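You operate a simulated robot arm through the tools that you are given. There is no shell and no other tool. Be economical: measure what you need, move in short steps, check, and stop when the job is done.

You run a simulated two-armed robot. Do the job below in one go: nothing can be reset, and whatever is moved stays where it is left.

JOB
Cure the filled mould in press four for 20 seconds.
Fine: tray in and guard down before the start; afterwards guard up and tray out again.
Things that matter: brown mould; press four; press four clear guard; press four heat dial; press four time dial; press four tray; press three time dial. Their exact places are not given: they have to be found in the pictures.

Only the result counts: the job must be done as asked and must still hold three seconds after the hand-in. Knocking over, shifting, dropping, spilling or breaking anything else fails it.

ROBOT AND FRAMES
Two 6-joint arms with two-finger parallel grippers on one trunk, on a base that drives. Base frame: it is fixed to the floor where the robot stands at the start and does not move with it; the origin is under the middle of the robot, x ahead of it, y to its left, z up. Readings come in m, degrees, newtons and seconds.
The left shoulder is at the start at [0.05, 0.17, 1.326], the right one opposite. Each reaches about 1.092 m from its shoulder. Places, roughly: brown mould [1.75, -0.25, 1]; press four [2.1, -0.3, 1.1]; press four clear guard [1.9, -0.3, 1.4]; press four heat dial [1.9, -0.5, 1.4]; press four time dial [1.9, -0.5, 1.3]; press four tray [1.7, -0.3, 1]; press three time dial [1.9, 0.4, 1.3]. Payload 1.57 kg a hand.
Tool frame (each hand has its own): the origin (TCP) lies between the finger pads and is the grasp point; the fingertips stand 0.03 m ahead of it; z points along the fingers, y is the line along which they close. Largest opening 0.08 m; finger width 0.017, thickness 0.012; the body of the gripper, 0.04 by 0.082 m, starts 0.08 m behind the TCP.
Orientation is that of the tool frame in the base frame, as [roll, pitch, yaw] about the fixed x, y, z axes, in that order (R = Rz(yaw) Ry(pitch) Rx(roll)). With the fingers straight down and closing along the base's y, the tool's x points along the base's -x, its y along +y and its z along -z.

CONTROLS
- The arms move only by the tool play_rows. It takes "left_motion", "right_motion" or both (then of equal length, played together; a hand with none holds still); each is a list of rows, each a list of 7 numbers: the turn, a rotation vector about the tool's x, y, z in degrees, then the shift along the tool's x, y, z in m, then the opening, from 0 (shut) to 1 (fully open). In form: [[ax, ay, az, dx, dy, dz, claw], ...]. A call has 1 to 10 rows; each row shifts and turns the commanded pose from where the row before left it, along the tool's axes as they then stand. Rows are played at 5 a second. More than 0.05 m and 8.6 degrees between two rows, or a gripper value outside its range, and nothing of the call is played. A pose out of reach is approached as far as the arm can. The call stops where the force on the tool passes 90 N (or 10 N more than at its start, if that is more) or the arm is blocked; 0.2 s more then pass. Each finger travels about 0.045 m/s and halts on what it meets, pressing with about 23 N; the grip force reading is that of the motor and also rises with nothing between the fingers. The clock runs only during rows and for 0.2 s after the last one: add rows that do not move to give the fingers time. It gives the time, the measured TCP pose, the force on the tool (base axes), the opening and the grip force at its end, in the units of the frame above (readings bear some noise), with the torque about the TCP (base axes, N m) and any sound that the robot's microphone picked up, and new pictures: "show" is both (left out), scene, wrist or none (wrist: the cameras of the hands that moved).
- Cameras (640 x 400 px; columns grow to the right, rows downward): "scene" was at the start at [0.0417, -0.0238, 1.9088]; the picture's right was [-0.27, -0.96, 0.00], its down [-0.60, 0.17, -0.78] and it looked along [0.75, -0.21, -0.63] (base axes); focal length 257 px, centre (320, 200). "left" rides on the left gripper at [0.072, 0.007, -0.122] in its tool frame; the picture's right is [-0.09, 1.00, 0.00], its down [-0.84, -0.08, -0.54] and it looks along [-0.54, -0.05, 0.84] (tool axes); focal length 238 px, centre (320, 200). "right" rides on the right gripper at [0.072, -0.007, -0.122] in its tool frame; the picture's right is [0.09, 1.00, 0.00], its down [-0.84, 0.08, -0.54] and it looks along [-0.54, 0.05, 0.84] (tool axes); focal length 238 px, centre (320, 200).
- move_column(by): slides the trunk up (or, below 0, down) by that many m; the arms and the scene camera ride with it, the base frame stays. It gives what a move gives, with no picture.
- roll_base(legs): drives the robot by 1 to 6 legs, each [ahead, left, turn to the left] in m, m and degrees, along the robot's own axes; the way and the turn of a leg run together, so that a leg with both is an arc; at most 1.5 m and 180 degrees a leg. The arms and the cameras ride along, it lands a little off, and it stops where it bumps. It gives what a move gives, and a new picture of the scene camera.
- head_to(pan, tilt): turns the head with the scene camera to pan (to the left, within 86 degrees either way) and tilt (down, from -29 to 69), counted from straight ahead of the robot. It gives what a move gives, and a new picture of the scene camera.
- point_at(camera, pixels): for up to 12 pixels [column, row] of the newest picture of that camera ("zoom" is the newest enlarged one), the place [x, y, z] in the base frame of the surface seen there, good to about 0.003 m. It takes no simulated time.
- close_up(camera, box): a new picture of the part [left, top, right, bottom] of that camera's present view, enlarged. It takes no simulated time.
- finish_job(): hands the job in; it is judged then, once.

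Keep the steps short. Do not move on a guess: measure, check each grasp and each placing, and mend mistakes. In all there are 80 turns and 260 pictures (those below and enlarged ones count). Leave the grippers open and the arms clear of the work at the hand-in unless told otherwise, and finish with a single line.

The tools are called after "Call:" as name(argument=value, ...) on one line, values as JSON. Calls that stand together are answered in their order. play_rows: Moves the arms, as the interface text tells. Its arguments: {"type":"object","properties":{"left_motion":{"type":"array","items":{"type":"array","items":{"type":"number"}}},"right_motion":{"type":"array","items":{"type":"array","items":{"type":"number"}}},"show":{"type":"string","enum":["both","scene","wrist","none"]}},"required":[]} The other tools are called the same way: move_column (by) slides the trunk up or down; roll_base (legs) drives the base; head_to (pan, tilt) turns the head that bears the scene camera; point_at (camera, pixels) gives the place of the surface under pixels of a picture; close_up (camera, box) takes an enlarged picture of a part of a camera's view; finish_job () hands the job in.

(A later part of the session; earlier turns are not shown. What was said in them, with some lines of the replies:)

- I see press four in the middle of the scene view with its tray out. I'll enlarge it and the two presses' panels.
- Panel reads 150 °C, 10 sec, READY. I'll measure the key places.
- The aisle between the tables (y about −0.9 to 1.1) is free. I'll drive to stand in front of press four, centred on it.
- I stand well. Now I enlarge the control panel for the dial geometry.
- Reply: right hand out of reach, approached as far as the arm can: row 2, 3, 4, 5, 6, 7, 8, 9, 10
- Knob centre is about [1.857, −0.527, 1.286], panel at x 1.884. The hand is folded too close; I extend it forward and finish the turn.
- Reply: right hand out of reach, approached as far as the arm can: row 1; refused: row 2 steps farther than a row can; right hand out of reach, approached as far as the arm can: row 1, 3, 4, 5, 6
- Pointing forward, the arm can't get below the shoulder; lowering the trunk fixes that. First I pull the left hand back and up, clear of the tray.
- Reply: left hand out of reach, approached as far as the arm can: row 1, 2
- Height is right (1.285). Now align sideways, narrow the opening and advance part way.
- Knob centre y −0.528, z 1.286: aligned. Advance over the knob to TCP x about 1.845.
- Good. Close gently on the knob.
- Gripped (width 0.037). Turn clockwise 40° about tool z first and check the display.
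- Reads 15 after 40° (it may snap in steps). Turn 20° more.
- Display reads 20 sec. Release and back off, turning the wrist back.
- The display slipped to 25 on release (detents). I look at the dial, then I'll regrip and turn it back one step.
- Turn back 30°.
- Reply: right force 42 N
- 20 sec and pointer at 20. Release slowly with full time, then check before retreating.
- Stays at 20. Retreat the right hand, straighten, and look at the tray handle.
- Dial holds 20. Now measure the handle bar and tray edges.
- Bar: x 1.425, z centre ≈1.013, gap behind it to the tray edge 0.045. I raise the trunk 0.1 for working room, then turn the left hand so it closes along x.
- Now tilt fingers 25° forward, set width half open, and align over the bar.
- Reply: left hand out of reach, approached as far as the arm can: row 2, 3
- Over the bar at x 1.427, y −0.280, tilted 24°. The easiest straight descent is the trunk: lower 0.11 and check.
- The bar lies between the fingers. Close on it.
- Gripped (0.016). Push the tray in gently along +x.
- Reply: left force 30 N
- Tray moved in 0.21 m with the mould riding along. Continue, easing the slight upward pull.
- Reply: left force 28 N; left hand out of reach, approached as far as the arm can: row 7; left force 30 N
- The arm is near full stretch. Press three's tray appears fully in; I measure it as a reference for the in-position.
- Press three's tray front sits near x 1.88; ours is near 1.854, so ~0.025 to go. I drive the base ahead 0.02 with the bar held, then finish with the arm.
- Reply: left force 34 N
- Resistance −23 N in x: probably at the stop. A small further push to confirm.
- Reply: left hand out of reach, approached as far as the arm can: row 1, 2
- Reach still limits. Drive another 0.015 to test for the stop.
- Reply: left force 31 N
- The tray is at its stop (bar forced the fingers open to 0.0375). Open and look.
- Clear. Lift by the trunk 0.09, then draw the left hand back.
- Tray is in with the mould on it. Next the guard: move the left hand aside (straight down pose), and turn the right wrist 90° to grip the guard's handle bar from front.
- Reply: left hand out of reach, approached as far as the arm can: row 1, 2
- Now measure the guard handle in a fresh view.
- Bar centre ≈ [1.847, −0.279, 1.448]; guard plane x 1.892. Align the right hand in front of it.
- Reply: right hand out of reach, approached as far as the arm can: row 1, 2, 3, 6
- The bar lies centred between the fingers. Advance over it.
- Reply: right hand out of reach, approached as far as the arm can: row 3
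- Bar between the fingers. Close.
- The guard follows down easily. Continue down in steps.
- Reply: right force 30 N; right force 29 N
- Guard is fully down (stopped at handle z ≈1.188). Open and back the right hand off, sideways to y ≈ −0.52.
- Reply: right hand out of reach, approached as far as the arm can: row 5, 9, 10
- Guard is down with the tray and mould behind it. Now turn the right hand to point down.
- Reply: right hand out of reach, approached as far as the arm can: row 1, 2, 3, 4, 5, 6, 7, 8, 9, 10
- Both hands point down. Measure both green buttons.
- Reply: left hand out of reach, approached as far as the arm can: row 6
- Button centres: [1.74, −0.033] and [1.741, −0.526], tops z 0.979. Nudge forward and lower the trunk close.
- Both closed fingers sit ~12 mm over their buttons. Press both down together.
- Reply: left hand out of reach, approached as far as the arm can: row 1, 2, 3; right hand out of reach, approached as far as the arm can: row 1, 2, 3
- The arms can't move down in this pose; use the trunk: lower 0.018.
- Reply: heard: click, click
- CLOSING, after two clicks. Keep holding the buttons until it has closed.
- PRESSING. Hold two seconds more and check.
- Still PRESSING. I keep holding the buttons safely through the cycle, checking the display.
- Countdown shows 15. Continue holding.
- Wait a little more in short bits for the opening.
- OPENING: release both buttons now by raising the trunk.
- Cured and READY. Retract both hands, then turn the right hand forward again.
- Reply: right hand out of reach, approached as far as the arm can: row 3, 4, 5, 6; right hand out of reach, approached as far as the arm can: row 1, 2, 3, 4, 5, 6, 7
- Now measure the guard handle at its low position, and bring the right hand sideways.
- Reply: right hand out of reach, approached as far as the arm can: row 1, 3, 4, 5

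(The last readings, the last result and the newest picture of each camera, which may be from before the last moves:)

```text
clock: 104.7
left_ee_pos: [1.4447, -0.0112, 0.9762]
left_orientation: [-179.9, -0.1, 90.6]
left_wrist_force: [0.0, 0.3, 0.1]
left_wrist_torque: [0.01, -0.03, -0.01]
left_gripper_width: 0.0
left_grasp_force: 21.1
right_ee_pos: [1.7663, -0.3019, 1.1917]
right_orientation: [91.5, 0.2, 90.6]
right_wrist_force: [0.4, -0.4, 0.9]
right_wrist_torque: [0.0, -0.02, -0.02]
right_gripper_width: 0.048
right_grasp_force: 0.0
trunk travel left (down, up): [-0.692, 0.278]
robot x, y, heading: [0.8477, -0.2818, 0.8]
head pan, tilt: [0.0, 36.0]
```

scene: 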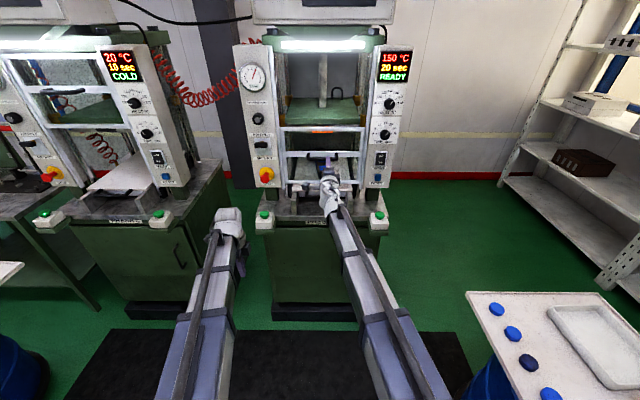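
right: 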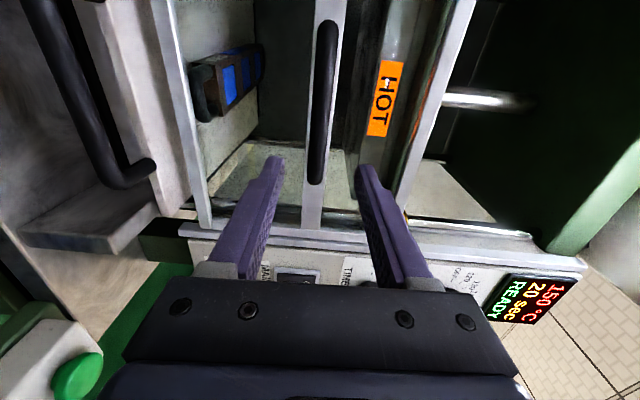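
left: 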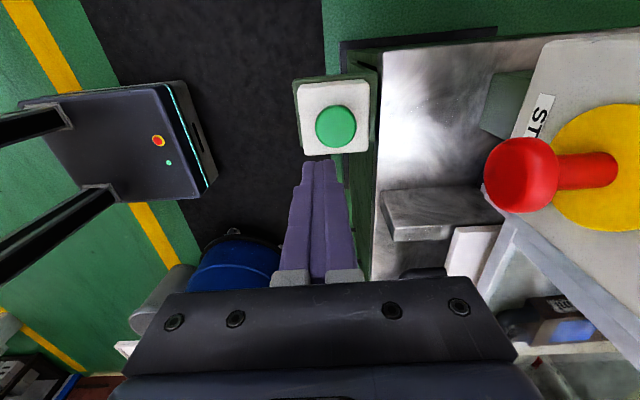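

The bar is centred between the fingers. Advance and grip.

Call:
play_rows(right_motion=[[0, 0, 0, 0.005, 0, 0.03, 0.6], [0, 0, 0, 0.003, 0, 0.03, 0.6], [0, 0, 0, 0, 0, 0.02, 0.6], [0, 0, 0, 0, 0, 0, 0.6], [0, 0, 0, 0, 0, 0, 0.3], [0, 0, 0, 0, 0, 0, 0.12], [0, 0, 0, 0, 0, 0, 0.1], [0, 0, 0, 0, 0, 0, 0.1]], show="wrist")

```text
clock: 106.5
left_ee_pos: [1.4456, -0.0117, 0.9776]
left_orientation: [-180.0, -0.1, 90.6]
left_wrist_force: [0.7, -0.3, -0.9]
left_wrist_torque: [-0.02, -0.01, -0.01]
left_gripper_width: 0.0002
left_grasp_force: 21.4
right_ee_pos: [1.8472, -0.2944, 1.1921]
right_orientation: [91.6, 0.3, 90.6]
right_wrist_force: [0.5, -1.1, -0.7]
right_wrist_torque: [0.12, -0.02, -0.11]
right_gripper_width: 0.016
right_grasp_force: 28.9
trunk travel left (down, up): [-0.692, 0.278]
robot x, y, heading: [0.8467, -0.2783, 0.8]
head pan, tilt: [0.0, 36.0]
```

right: 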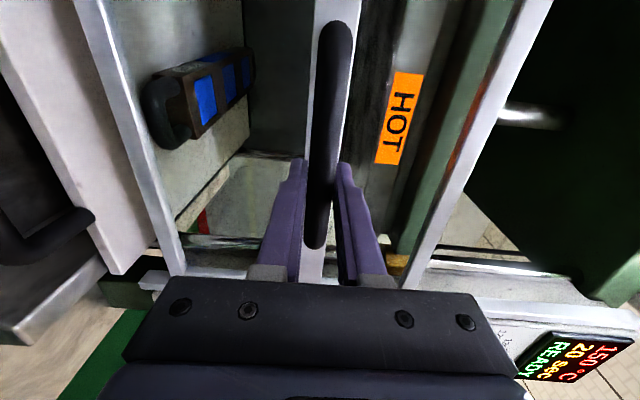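

Gripped (0.016). Raise the guard with the trunk.

Call:
move_column(by=0.1)

Call:
move_column(by=0.1)

Call:
move_column(by=0.057)

Call:
close_up(camera="scene", box=[230, 70, 430, 270])

```text
clock: 107.8
left_ee_pos: [1.4452, -0.0106, 1.0766]
left_orientation: [-179.9, -0.1, 90.6]
left_wrist_force: [-0.8, 0.6, 0.0]
left_wrist_torque: [0.01, -0.01, 0.0]
left_gripper_width: 0.0
left_grasp_force: 21.6
right_ee_pos: [1.8464, -0.2942, 1.2942]
right_orientation: [91.5, 0.3, 90.6]
right_wrist_force: [2.6, -0.4, 2.7]
right_wrist_torque: [0.12, -0.04, -0.23]
right_gripper_width: 0.0154
right_grasp_force: 31.5
trunk travel left (down, up): [-0.792, 0.178]
robot x, y, heading: [0.8473, -0.2833, 0.7]
head pan, tilt: [0.0, 36.0]
```

```text
clock: 109.1
left_ee_pos: [1.4439, -0.0113, 1.1777]
left_orientation: [-180.0, -0.1, 90.6]
left_wrist_force: [0.0, -0.1, 0.0]
left_wrist_torque: [0.01, 0.0, 0.0]
left_gripper_width: 0.0
left_grasp_force: 21.7
right_ee_pos: [1.8483, -0.2947, 1.3934]
right_orientation: [91.5, 0.4, 90.6]
right_wrist_force: [2.7, -0.3, 2.8]
right_wrist_torque: [0.16, -0.03, -0.17]
right_gripper_width: 0.0157
right_grasp_force: 31.3
trunk travel left (down, up): [-0.892, 0.078]
robot x, y, heading: [0.8488, -0.2814, 0.6]
head pan, tilt: [0.0, 36.0]
```

```text
clock: 110.1
left_ee_pos: [1.4452, -0.0114, 1.2334]
left_orientation: [-179.9, -0.1, 90.6]
left_wrist_force: [0.8, -0.5, -0.4]
left_wrist_torque: [-0.02, 0.0, 0.03]
left_gripper_width: 0.0
left_grasp_force: 21.6
right_ee_pos: [1.8458, -0.2938, 1.4494]
right_orientation: [91.5, -0.1, 90.5]
right_wrist_force: [-4.4, -0.2, -12.1]
right_wrist_torque: [0.03, 0.04, -0.11]
right_gripper_width: 0.0185
right_grasp_force: 6.1
trunk travel left (down, up): [-0.949, 0.021]
robot x, y, heading: [0.8459, -0.2808, 0.7]
head pan, tilt: [0.0, 36.0]
```

```text
2.00 times, centred on (330, 170) of scene
```

zoom: 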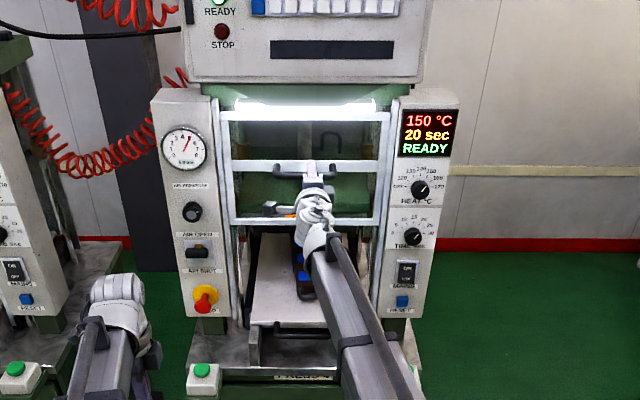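

Guard reached its upper stop (−12 N). Open and back off.

Call:
play_rows(right_motion=[[0, 0, 0, 0, 0, 0, 0.6], [0, 0, 0, 0, 0, 0, 0.6], [0, 0, 0, 0, 0, 0, 0.6], [0, 0, 0, 0, 0, -0.04, 0.6], [0, 0, 0, 0, 0, -0.04, 0.6], [0, 0, 0, 0, 0, -0.05, 0.6], [0, 0, 0, -0.05, 0, 0, 0.6], [0, 0, 0, -0.05, 0, 0, 1], [0, 0, 0, -0.05, 0, 0, 1], [0, 0, 0, -0.05, 0, 0, 1]], show="scene")

Call:
close_up(camera="scene", box=[230, 70, 430, 270])

```text
clock: 112.3
left_ee_pos: [1.4444, -0.013, 1.2338]
left_orientation: [-179.8, -0.1, 90.6]
left_wrist_force: [0.1, -0.1, 0.7]
left_wrist_torque: [-0.02, 0.0, 0.01]
left_gripper_width: 0.0002
left_grasp_force: 21.1
right_ee_pos: [1.7207, -0.4847, 1.4409]
right_orientation: [93.6, 11.1, 89.1]
right_wrist_force: [-0.1, 0.5, -0.1]
right_wrist_torque: [-0.02, -0.02, -0.03]
right_gripper_width: 0.08
right_grasp_force: 0.1
right hand out of reach, approached as far as the arm can: row 9, 10
trunk travel left (down, up): [-0.949, 0.021]
robot x, y, heading: [0.8493, -0.2789, 0.6]
head pan, tilt: [0.0, 36.0]
```

scene: 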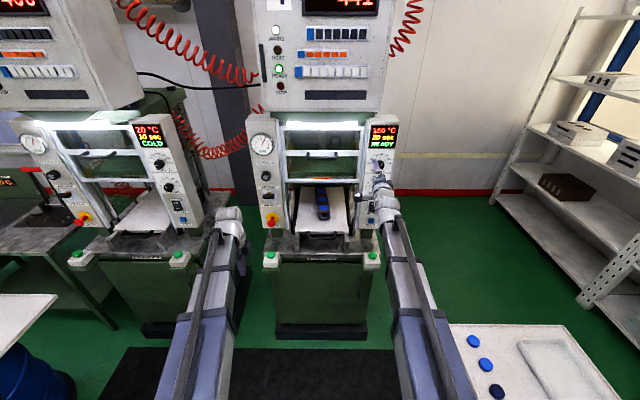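

```text
2.00 times, centred on (330, 170) of scene
```

zoom: 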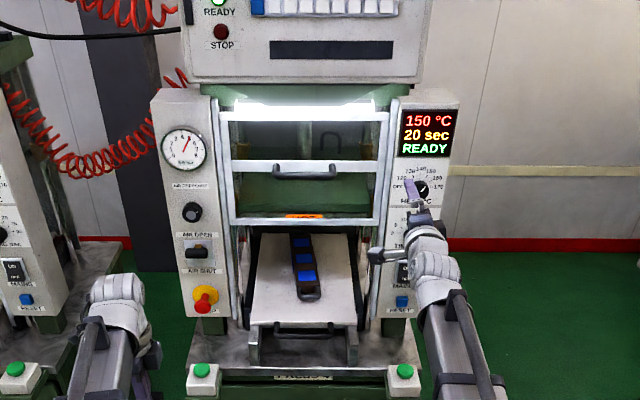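

Guard stays up. Measure the tray handle for the pull-out, and move the right hand clear.

Call:
close_up(camera="scene", box=[270, 180, 380, 260])

Call:
play_rows(right_motion=[[0, 0, 0, -0.02, 0, -0.03, 1], [0, 0, 0, -0.02, 0, -0.03, 1], [0, 0, 0, -0.02, 0, -0.03, 1], [0, 0, 0, -0.02, 0, -0.03, 1]], left_motion=[[-8, 0, 0, 0, 0, 0, 0.2], [-8, 0, 0, 0, 0, 0, 0.4], [-8, 0, 0, 0, 0, 0, 0.5], [0, 0, 0, 0, 0, 0, 0.5]], show="none")

```text
5.00 times, centred on (325, 220) of scene
```

zoom: 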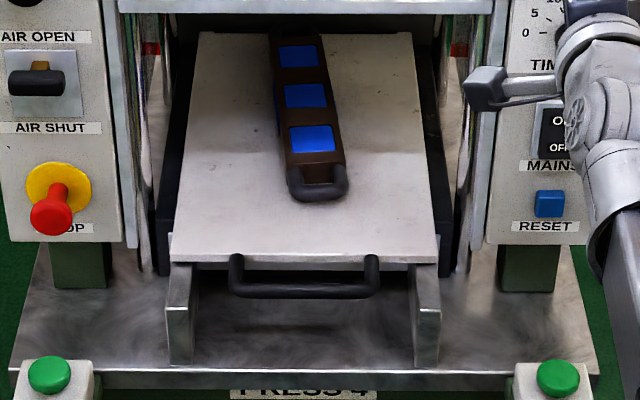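

```text
clock: 113.3
left_ee_pos: [1.4437, -0.0121, 1.2523]
left_orientation: [156.1, -0.1, 90.5]
left_wrist_force: [-0.1, 0.5, -0.7]
left_wrist_torque: [0.02, 0.0, -0.01]
left_gripper_width: 0.0398
left_grasp_force: 0.0
left hand out of reach, approached as far as the arm can: row 2, 3
right_ee_pos: [1.5984, -0.5528, 1.4473]
right_orientation: [91.3, 0.2, 90.6]
right_wrist_force: [-0.4, 0.2, -0.1]
right_wrist_torque: [0.0, -0.02, 0.0]
right_gripper_width: 0.08
right_grasp_force: 0.0
trunk travel left (down, up): [-0.949, 0.021]
robot x, y, heading: [0.8474, -0.283, 0.8]
head pan, tilt: [0.0, 36.0]
```

Call:
point_at(camera="zoom", pixels=[[305, 291], [260, 291], [350, 291], [305, 258], [305, 250], [305, 286]])

Call:
move_column(by=-0.14)

```text
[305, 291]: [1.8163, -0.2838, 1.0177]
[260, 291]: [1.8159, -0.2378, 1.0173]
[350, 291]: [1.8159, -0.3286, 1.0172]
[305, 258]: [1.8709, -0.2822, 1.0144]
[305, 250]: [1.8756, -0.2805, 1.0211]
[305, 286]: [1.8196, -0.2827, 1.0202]
```

```text
clock: 115.0
left_ee_pos: [1.4438, -0.011, 1.1117]
left_orientation: [156.2, -0.1, 90.6]
left_wrist_force: [0.5, 0.1, -0.6]
left_wrist_torque: [-0.02, 0.0, -0.01]
left_gripper_width: 0.04
left_grasp_force: 0.1
right_ee_pos: [1.5992, -0.5537, 1.3083]
right_orientation: [91.5, 0.1, 90.5]
right_wrist_force: [0.2, 0.4, -0.2]
right_wrist_torque: [0.0, 0.0, -0.01]
right_gripper_width: 0.08
right_grasp_force: 0.1
trunk travel left (down, up): [-0.809, 0.161]
robot x, y, heading: [0.8454, -0.2795, 0.7]
head pan, tilt: [0.0, 36.0]
```

Bar now at x 1.816 (same offset as before +0.39). Move the left hand over it: TCP x 1.817, y −0.281.

Call:
play_rows(left_motion=[[0, 0, 0, -0.03375, 0.0329, 0.0146, 0.5], [0, 0, 0, -0.03375, 0.0329, 0.0146, 0.5], [0, 0, 0, -0.03375, 0.0329, 0.0146, 0.5], [0, 0, 0, -0.03375, 0.0329, 0.0146, 0.5], [0, 0, 0, -0.03375, 0.0329, 0.0146, 0.5], [0, 0, 0, -0.03375, 0.0329, 0.0146, 0.5], [0, 0, 0, -0.03375, 0.0329, 0.0146, 0.5], [0, 0, 0, -0.03375, 0.0329, 0.0146, 0.5], [0, 0, 0, 0, 0.0388, 0.0173, 0.5], [0, 0, 0, 0, 0.0388, 0.0173, 0.5]], show="both")

```text
clock: 117.2
left_ee_pos: [1.8201, -0.279, 1.1145]
left_orientation: [156.3, -0.2, 90.6]
left_wrist_force: [0.1, 0.2, -1.0]
left_wrist_torque: [-0.03, 0.0, 0.0]
left_gripper_width: 0.0401
left_grasp_force: 0.1
right_ee_pos: [1.6017, -0.5549, 1.3071]
right_orientation: [91.3, 0.3, 90.5]
right_wrist_force: [0.4, -0.5, 0.3]
right_wrist_torque: [0.01, 0.01, 0.0]
right_gripper_width: 0.0798
right_grasp_force: 0.1
trunk travel left (down, up): [-0.809, 0.161]
robot x, y, heading: [0.8469, -0.2803, 0.5]
head pan, tilt: [0.0, 36.0]
```

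scene: 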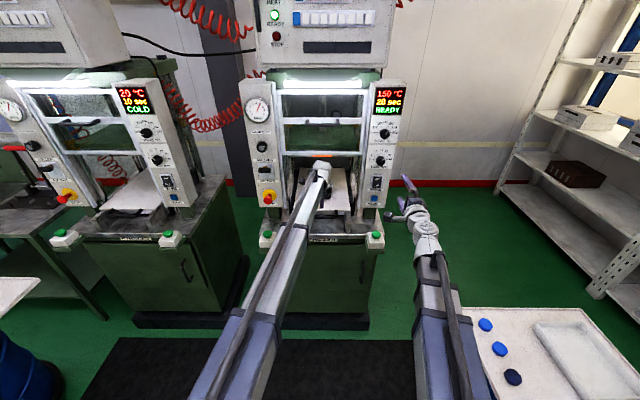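
left: 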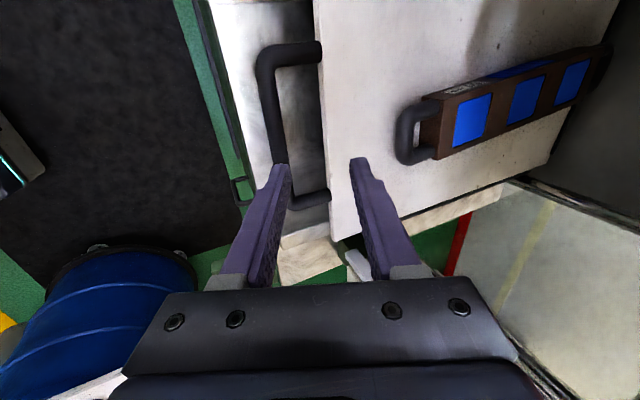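

Shift back 3 mm, then lower by the trunk and check.

Call:
play_rows(left_motion=[[0, 0, 0, 0, -0.003, -0.001, 0.46], [0, 0, 0, 0, 0, 0, 0.46]], show="none")

Call:
move_column(by=-0.06)

Call:
close_up(camera="left", box=[160, 80, 480, 280])

```text
clock: 117.8
left_ee_pos: [1.8156, -0.278, 1.1168]
left_orientation: [156.2, -0.1, 90.6]
left_wrist_force: [-0.1, -0.3, 0.9]
left_wrist_torque: [-0.03, 0.01, -0.01]
left_gripper_width: 0.037
left_grasp_force: 0.1
right_ee_pos: [1.6007, -0.5537, 1.3067]
right_orientation: [91.4, 0.1, 90.6]
right_wrist_force: [-0.2, -0.2, 1.0]
right_wrist_torque: [0.0, 0.01, -0.01]
right_gripper_width: 0.0799
right_grasp_force: 0.0
trunk travel left (down, up): [-0.809, 0.161]
robot x, y, heading: [0.8514, -0.2772, 0.6]
head pan, tilt: [0.0, 36.0]
```

```text
clock: 118.8
left_ee_pos: [1.8171, -0.2772, 1.0568]
left_orientation: [156.2, -0.1, 90.6]
left_wrist_force: [-0.7, -0.5, -0.3]
left_wrist_torque: [0.0, 0.02, -0.01]
left_gripper_width: 0.0367
left_grasp_force: 0.0
right_ee_pos: [1.6001, -0.5548, 1.2482]
right_orientation: [91.4, 0.1, 90.6]
right_wrist_force: [0.3, -0.6, 0.7]
right_wrist_torque: [0.05, -0.01, 0.02]
right_gripper_width: 0.0798
right_grasp_force: 0.0
trunk travel left (down, up): [-0.749, 0.221]
robot x, y, heading: [0.8465, -0.2782, 0.7]
head pan, tilt: [0.0, 36.0]
```

```text
2.00 times, centred on (320, 180) of left
```

zoom: 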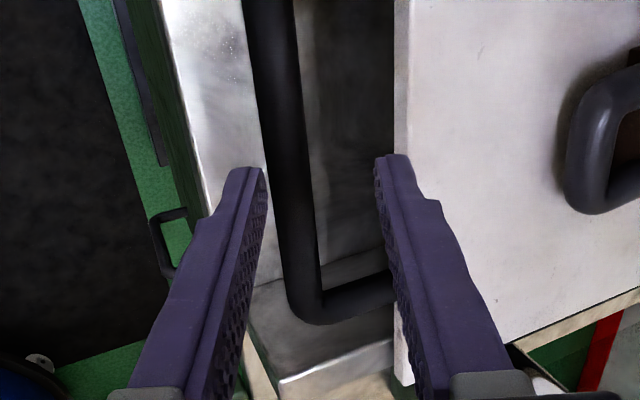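

Good alignment. Lower the last 42 mm, then close.

Call:
move_column(by=-0.042)

Call:
play_rows(left_motion=[[0, 0, 0, 0, 0, 0, 0.3], [0, 0, 0, 0, 0, 0, 0.15], [0, 0, 0, 0, 0, 0, 0.1], [0, 0, 0, 0, 0, 0, 0.1]], show="wrist")

```text
clock: 119.6
left_ee_pos: [1.8163, -0.2782, 1.0138]
left_orientation: [156.2, -0.1, 90.6]
left_wrist_force: [-0.2, 0.2, -0.3]
left_wrist_torque: [0.03, 0.0, 0.0]
left_gripper_width: 0.0366
left_grasp_force: 0.1
right_ee_pos: [1.5994, -0.554, 1.2054]
right_orientation: [91.4, 0.2, 90.6]
right_wrist_force: [0.5, 0.1, -0.3]
right_wrist_torque: [-0.01, 0.0, 0.03]
right_gripper_width: 0.08
right_grasp_force: 0.2
trunk travel left (down, up): [-0.707, 0.263]
robot x, y, heading: [0.8447, -0.2794, 0.5]
head pan, tilt: [0.0, 36.0]
```

```text
clock: 120.6
left_ee_pos: [1.8169, -0.2782, 1.0142]
left_orientation: [156.2, 0.0, 90.7]
left_wrist_force: [0.9, 0.6, 5.3]
left_wrist_torque: [0.01, -0.03, -0.03]
left_gripper_width: 0.0157
left_grasp_force: 24.4
right_ee_pos: [1.6011, -0.5537, 1.2061]
right_orientation: [91.3, 0.2, 90.6]
right_wrist_force: [-0.1, -0.4, 0.9]
right_wrist_torque: [-0.04, -0.06, -0.01]
right_gripper_width: 0.0801
right_grasp_force: 0.1
trunk travel left (down, up): [-0.707, 0.263]
robot x, y, heading: [0.8467, -0.2801, 0.4]
head pan, tilt: [0.0, 36.0]
```

left: 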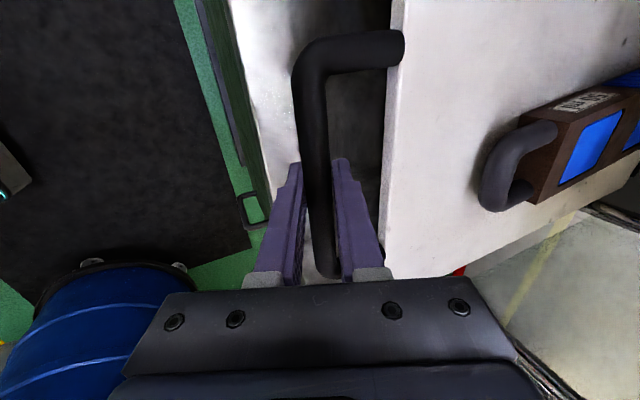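

Gripped. Pull the tray out gently.

Call:
play_rows(left_motion=[[0, 0, 0, 0, -0.0092, -0.004, 0.1], [0, 0, 0, 0, -0.0183, -0.0081, 0.1], [0, 0, 0, 0, -0.0229, -0.0101, 0.1], [0, 0, 0, 0, -0.0229, -0.0101, 0.1], [0, 0, 0, 0, -0.0229, -0.0101, 0.1], [0, 0, 0, 0, -0.0229, -0.0101, 0.1], [0, 0, 0, 0, -0.0229, -0.0101, 0.1], [0, 0, 0, 0, -0.0229, -0.0101, 0.1], [0, 0, 0, 0, -0.0183, -0.0081, 0.1], [0, 0, 0, 0, -0.0092, -0.004, 0.1]], show="both")

```text
clock: 122.8
left_ee_pos: [1.6045, -0.2789, 1.012]
left_orientation: [156.1, -0.1, 90.7]
left_wrist_force: [0.8, 11.7, 28.4]
left_wrist_torque: [0.04, -0.04, -0.05]
left_gripper_width: 0.0158
left_grasp_force: 31.1
right_ee_pos: [1.599, -0.5532, 1.2077]
right_orientation: [91.3, 0.2, 90.7]
right_wrist_force: [-0.5, 0.4, -0.1]
right_wrist_torque: [0.0, 0.02, -0.02]
right_gripper_width: 0.0798
right_grasp_force: 0.0
trunk travel left (down, up): [-0.707, 0.263]
robot x, y, heading: [0.8457, -0.2804, 0.6]
head pan, tilt: [0.0, 36.0]
```

scene: 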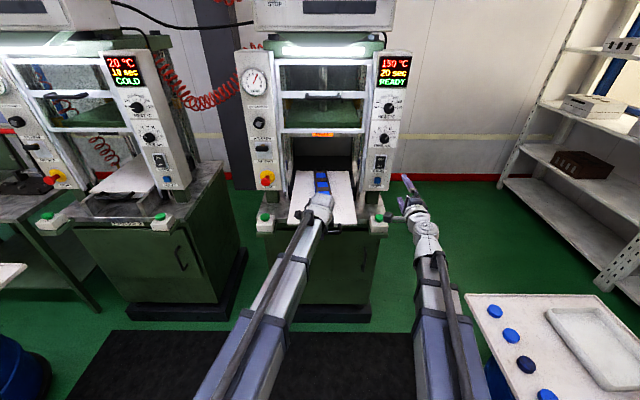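
left: 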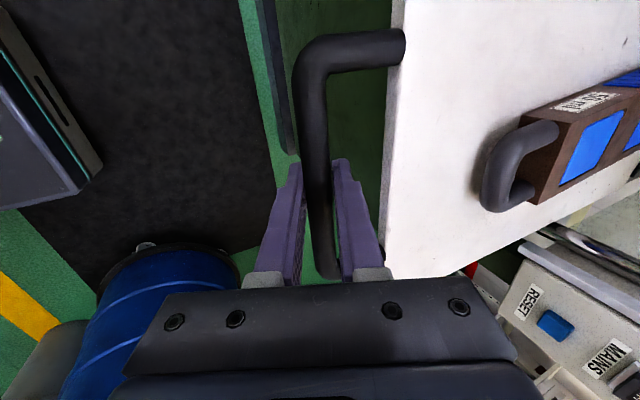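

Halfway. Continue 0.17 with a 2 mm upward correction.

Call:
play_rows(left_motion=[[0, 0, 0, 0, -0.0084, -0.0058, 0.1], [0, 0, 0, 0, -0.0183, -0.0081, 0.1], [0, 0, 0, 0, -0.0229, -0.0101, 0.1], [0, 0, 0, 0, -0.0229, -0.0101, 0.1], [0, 0, 0, 0, -0.0229, -0.0101, 0.1], [0, 0, 0, 0, -0.0229, -0.0101, 0.1], [0, 0, 0, 0, -0.0183, -0.0081, 0.1], [0, 0, 0, 0, -0.0137, -0.006, 0.1], [0, 0, 0, 0, -0.0064, -0.0028, 0.1]], show="both")

```text
clock: 124.8
left_ee_pos: [1.4354, -0.2854, 1.0095]
left_orientation: [156.2, 0.0, 90.5]
left_wrist_force: [0.7, -8.3, -4.8]
left_wrist_torque: [-0.79, -0.02, -0.35]
left_gripper_width: 0.0157
left_grasp_force: 31.1
right_ee_pos: [1.6012, -0.5545, 1.2055]
right_orientation: [91.4, 0.1, 90.5]
right_wrist_force: [0.2, 1.0, -0.1]
right_wrist_torque: [0.0, 0.0, -0.02]
right_gripper_width: 0.08
right_grasp_force: 0.1
trunk travel left (down, up): [-0.707, 0.263]
robot x, y, heading: [0.8489, -0.2843, 0.4]
head pan, tilt: [0.0, 36.0]
```

scene: 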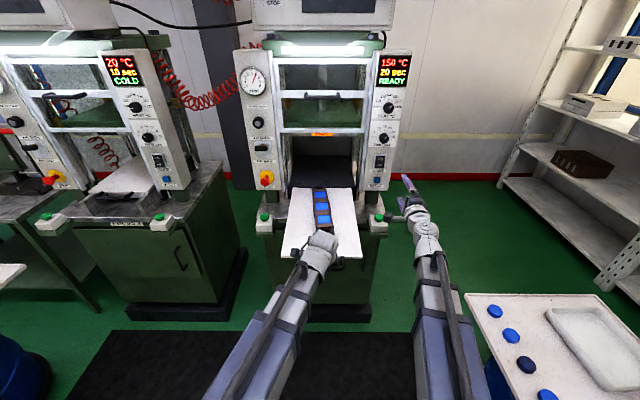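
left: 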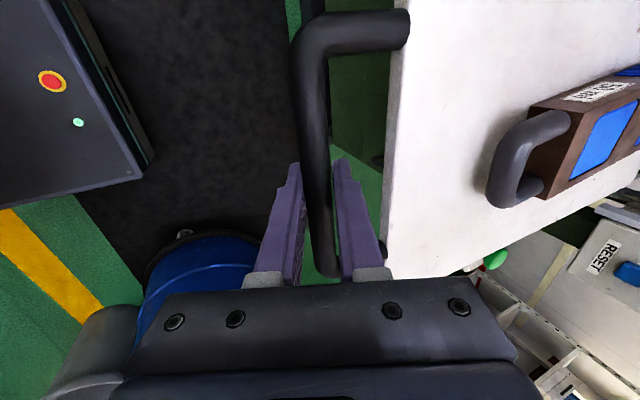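

Almost at the original spot (about 9 mm short). Pull 10 mm more.

Call:
play_rows(left_motion=[[0, 0, 0, 0, -0.0046, -0.004, 0.1], [0, 0, 0, 0, -0.0046, -0.004, 0.1], [0, 0, 0, 0, 0, 0, 0.1]], show="none")

```text
clock: 125.6
left_ee_pos: [1.4258, -0.2843, 1.0086]
left_orientation: [156.1, 0.0, 90.5]
left_wrist_force: [16.6, -18.1, 4.1]
left_wrist_torque: [-0.33, 0.09, -0.15]
left_gripper_width: 0.0155
left_grasp_force: 31.5
left hand out of reach, approached as far as the arm can: row 1
right_ee_pos: [1.6021, -0.5556, 1.2046]
right_orientation: [91.5, 0.1, 90.5]
right_wrist_force: [0.7, -0.1, 0.3]
right_wrist_torque: [0.0, 0.03, 0.01]
right_gripper_width: 0.0802
right_grasp_force: 0.1
trunk travel left (down, up): [-0.707, 0.263]
robot x, y, heading: [0.8467, -0.2763, 0.5]
head pan, tilt: [0.0, 36.0]
```

Tray is out at its stop. Open and lift off with the trunk.

Call:
play_rows(left_motion=[[0, 0, 0, 0, 0, 0, 0.4], [0, 0, 0, 0, 0, 0, 0.46], [0, 0, 0, 0, 0, 0, 0.46]], show="wrist")

Call:
move_column(by=0.1)

Call:
roll_base(legs=[[-0.25, 0, 0]])

Call:
close_up(camera="scene", box=[220, 50, 420, 250])

```text
clock: 126.4
left_ee_pos: [1.423, -0.2833, 1.0097]
left_orientation: [156.2, -0.1, 90.6]
left_wrist_force: [-0.5, -0.6, 0.1]
left_wrist_torque: [0.01, 0.01, 0.01]
left_gripper_width: 0.037
left_grasp_force: 0.1
right_ee_pos: [1.5998, -0.5532, 1.2055]
right_orientation: [91.4, 0.2, 90.7]
right_wrist_force: [0.5, 0.7, -0.6]
right_wrist_torque: [-0.02, -0.02, -0.01]
right_gripper_width: 0.0799
right_grasp_force: 0.0
trunk travel left (down, up): [-0.707, 0.263]
robot x, y, heading: [0.8457, -0.2825, 0.7]
head pan, tilt: [0.0, 36.0]
```

left: 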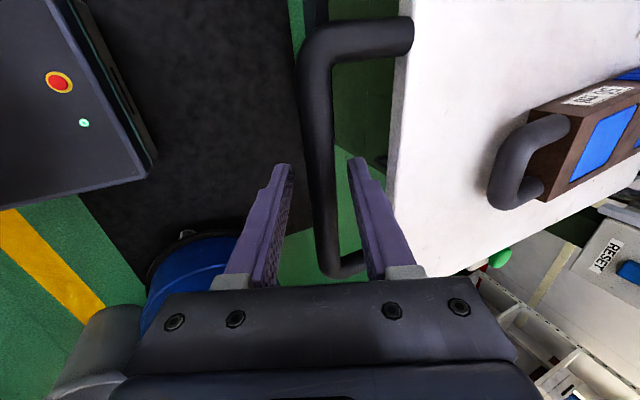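

```text
clock: 127.8
left_ee_pos: [1.4209, -0.2826, 1.1091]
left_orientation: [156.2, -0.2, 90.6]
left_wrist_force: [-0.5, 0.0, 0.0]
left_wrist_torque: [-0.03, 0.01, 0.03]
left_gripper_width: 0.0369
left_grasp_force: 0.0
right_ee_pos: [1.5998, -0.5523, 1.3049]
right_orientation: [91.4, 0.3, 90.6]
right_wrist_force: [-0.2, -0.6, -0.1]
right_wrist_torque: [0.04, -0.01, -0.01]
right_gripper_width: 0.0802
right_grasp_force: 0.1
trunk travel left (down, up): [-0.807, 0.163]
robot x, y, heading: [0.8473, -0.2788, 0.6]
head pan, tilt: [0.0, 36.0]
```

```text
clock: 129.6
left_ee_pos: [1.1738, -0.2864, 1.1091]
left_orientation: [156.0, -0.1, 90.3]
left_wrist_force: [0.1, 0.0, 0.7]
left_wrist_torque: [0.03, -0.04, -0.01]
left_gripper_width: 0.0371
left_grasp_force: 0.0
right_ee_pos: [1.3498, -0.5589, 1.3068]
right_orientation: [91.2, 0.2, 90.3]
right_wrist_force: [-0.7, 0.2, 0.3]
right_wrist_torque: [-0.01, 0.03, 0.01]
right_gripper_width: 0.0802
right_grasp_force: 0.1
trunk travel left (down, up): [-0.807, 0.163]
robot x, y, heading: [0.5992, -0.2813, 0.4]
head pan, tilt: [0.0, 36.0]
```

scene: 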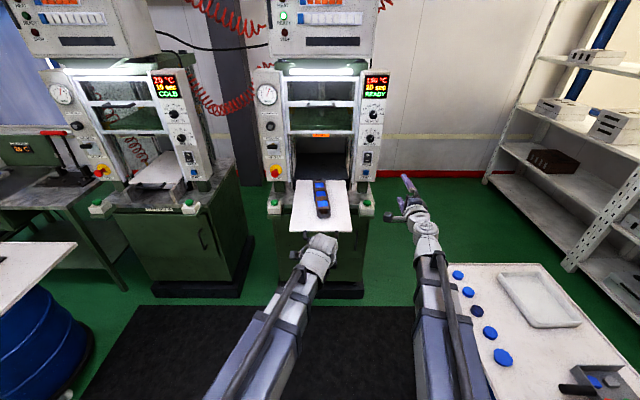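

```text
2.00 times, centred on (320, 150) of scene
5 turns are left
```

zoom: 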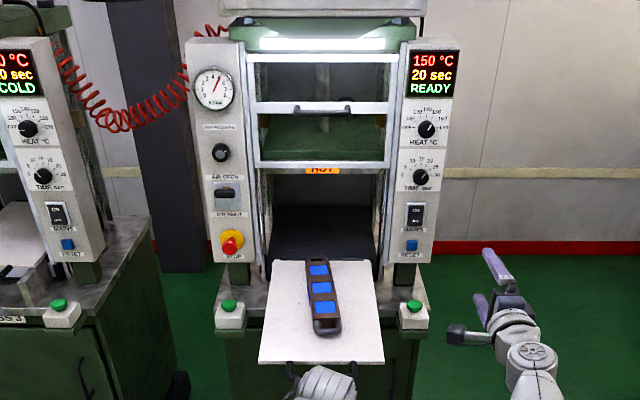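

Guard up, tray out with the mould, panel 20 sec READY. Open the left gripper fully, then hand in.

Call:
play_rows(left_motion=[[0, 0, 0, 0, 0, 0, 1], [0, 0, 0, 0, 0, 0, 1], [0, 0, 0, 0, 0, 0, 1]], show="none")

Call:
finish_job()

```text
clock: 130.4
left_ee_pos: [1.1865, -0.2871, 1.1086]
left_orientation: [156.7, -0.1, 90.3]
left_wrist_force: [0.2, 0.6, -0.3]
left_wrist_torque: [0.0, 0.01, -0.01]
left_gripper_width: 0.08
left_grasp_force: 0.1
right_ee_pos: [1.3657, -0.5576, 1.3032]
right_orientation: [92.1, 0.2, 90.3]
right_wrist_force: [0.3, -0.1, -0.5]
right_wrist_torque: [0.0, -0.01, -0.03]
right_gripper_width: 0.0799
right_grasp_force: 0.1
trunk travel left (down, up): [-0.807, 0.163]
robot x, y, heading: [0.5995, -0.2799, 0.3]
head pan, tilt: [0.0, 36.0]
```

```text
The job is handed in.
```

The filled mould was cured in press four for 20 seconds at 150 °C, and the job is handed in with the guard up, the tray out, the grippers open and the arms clear.
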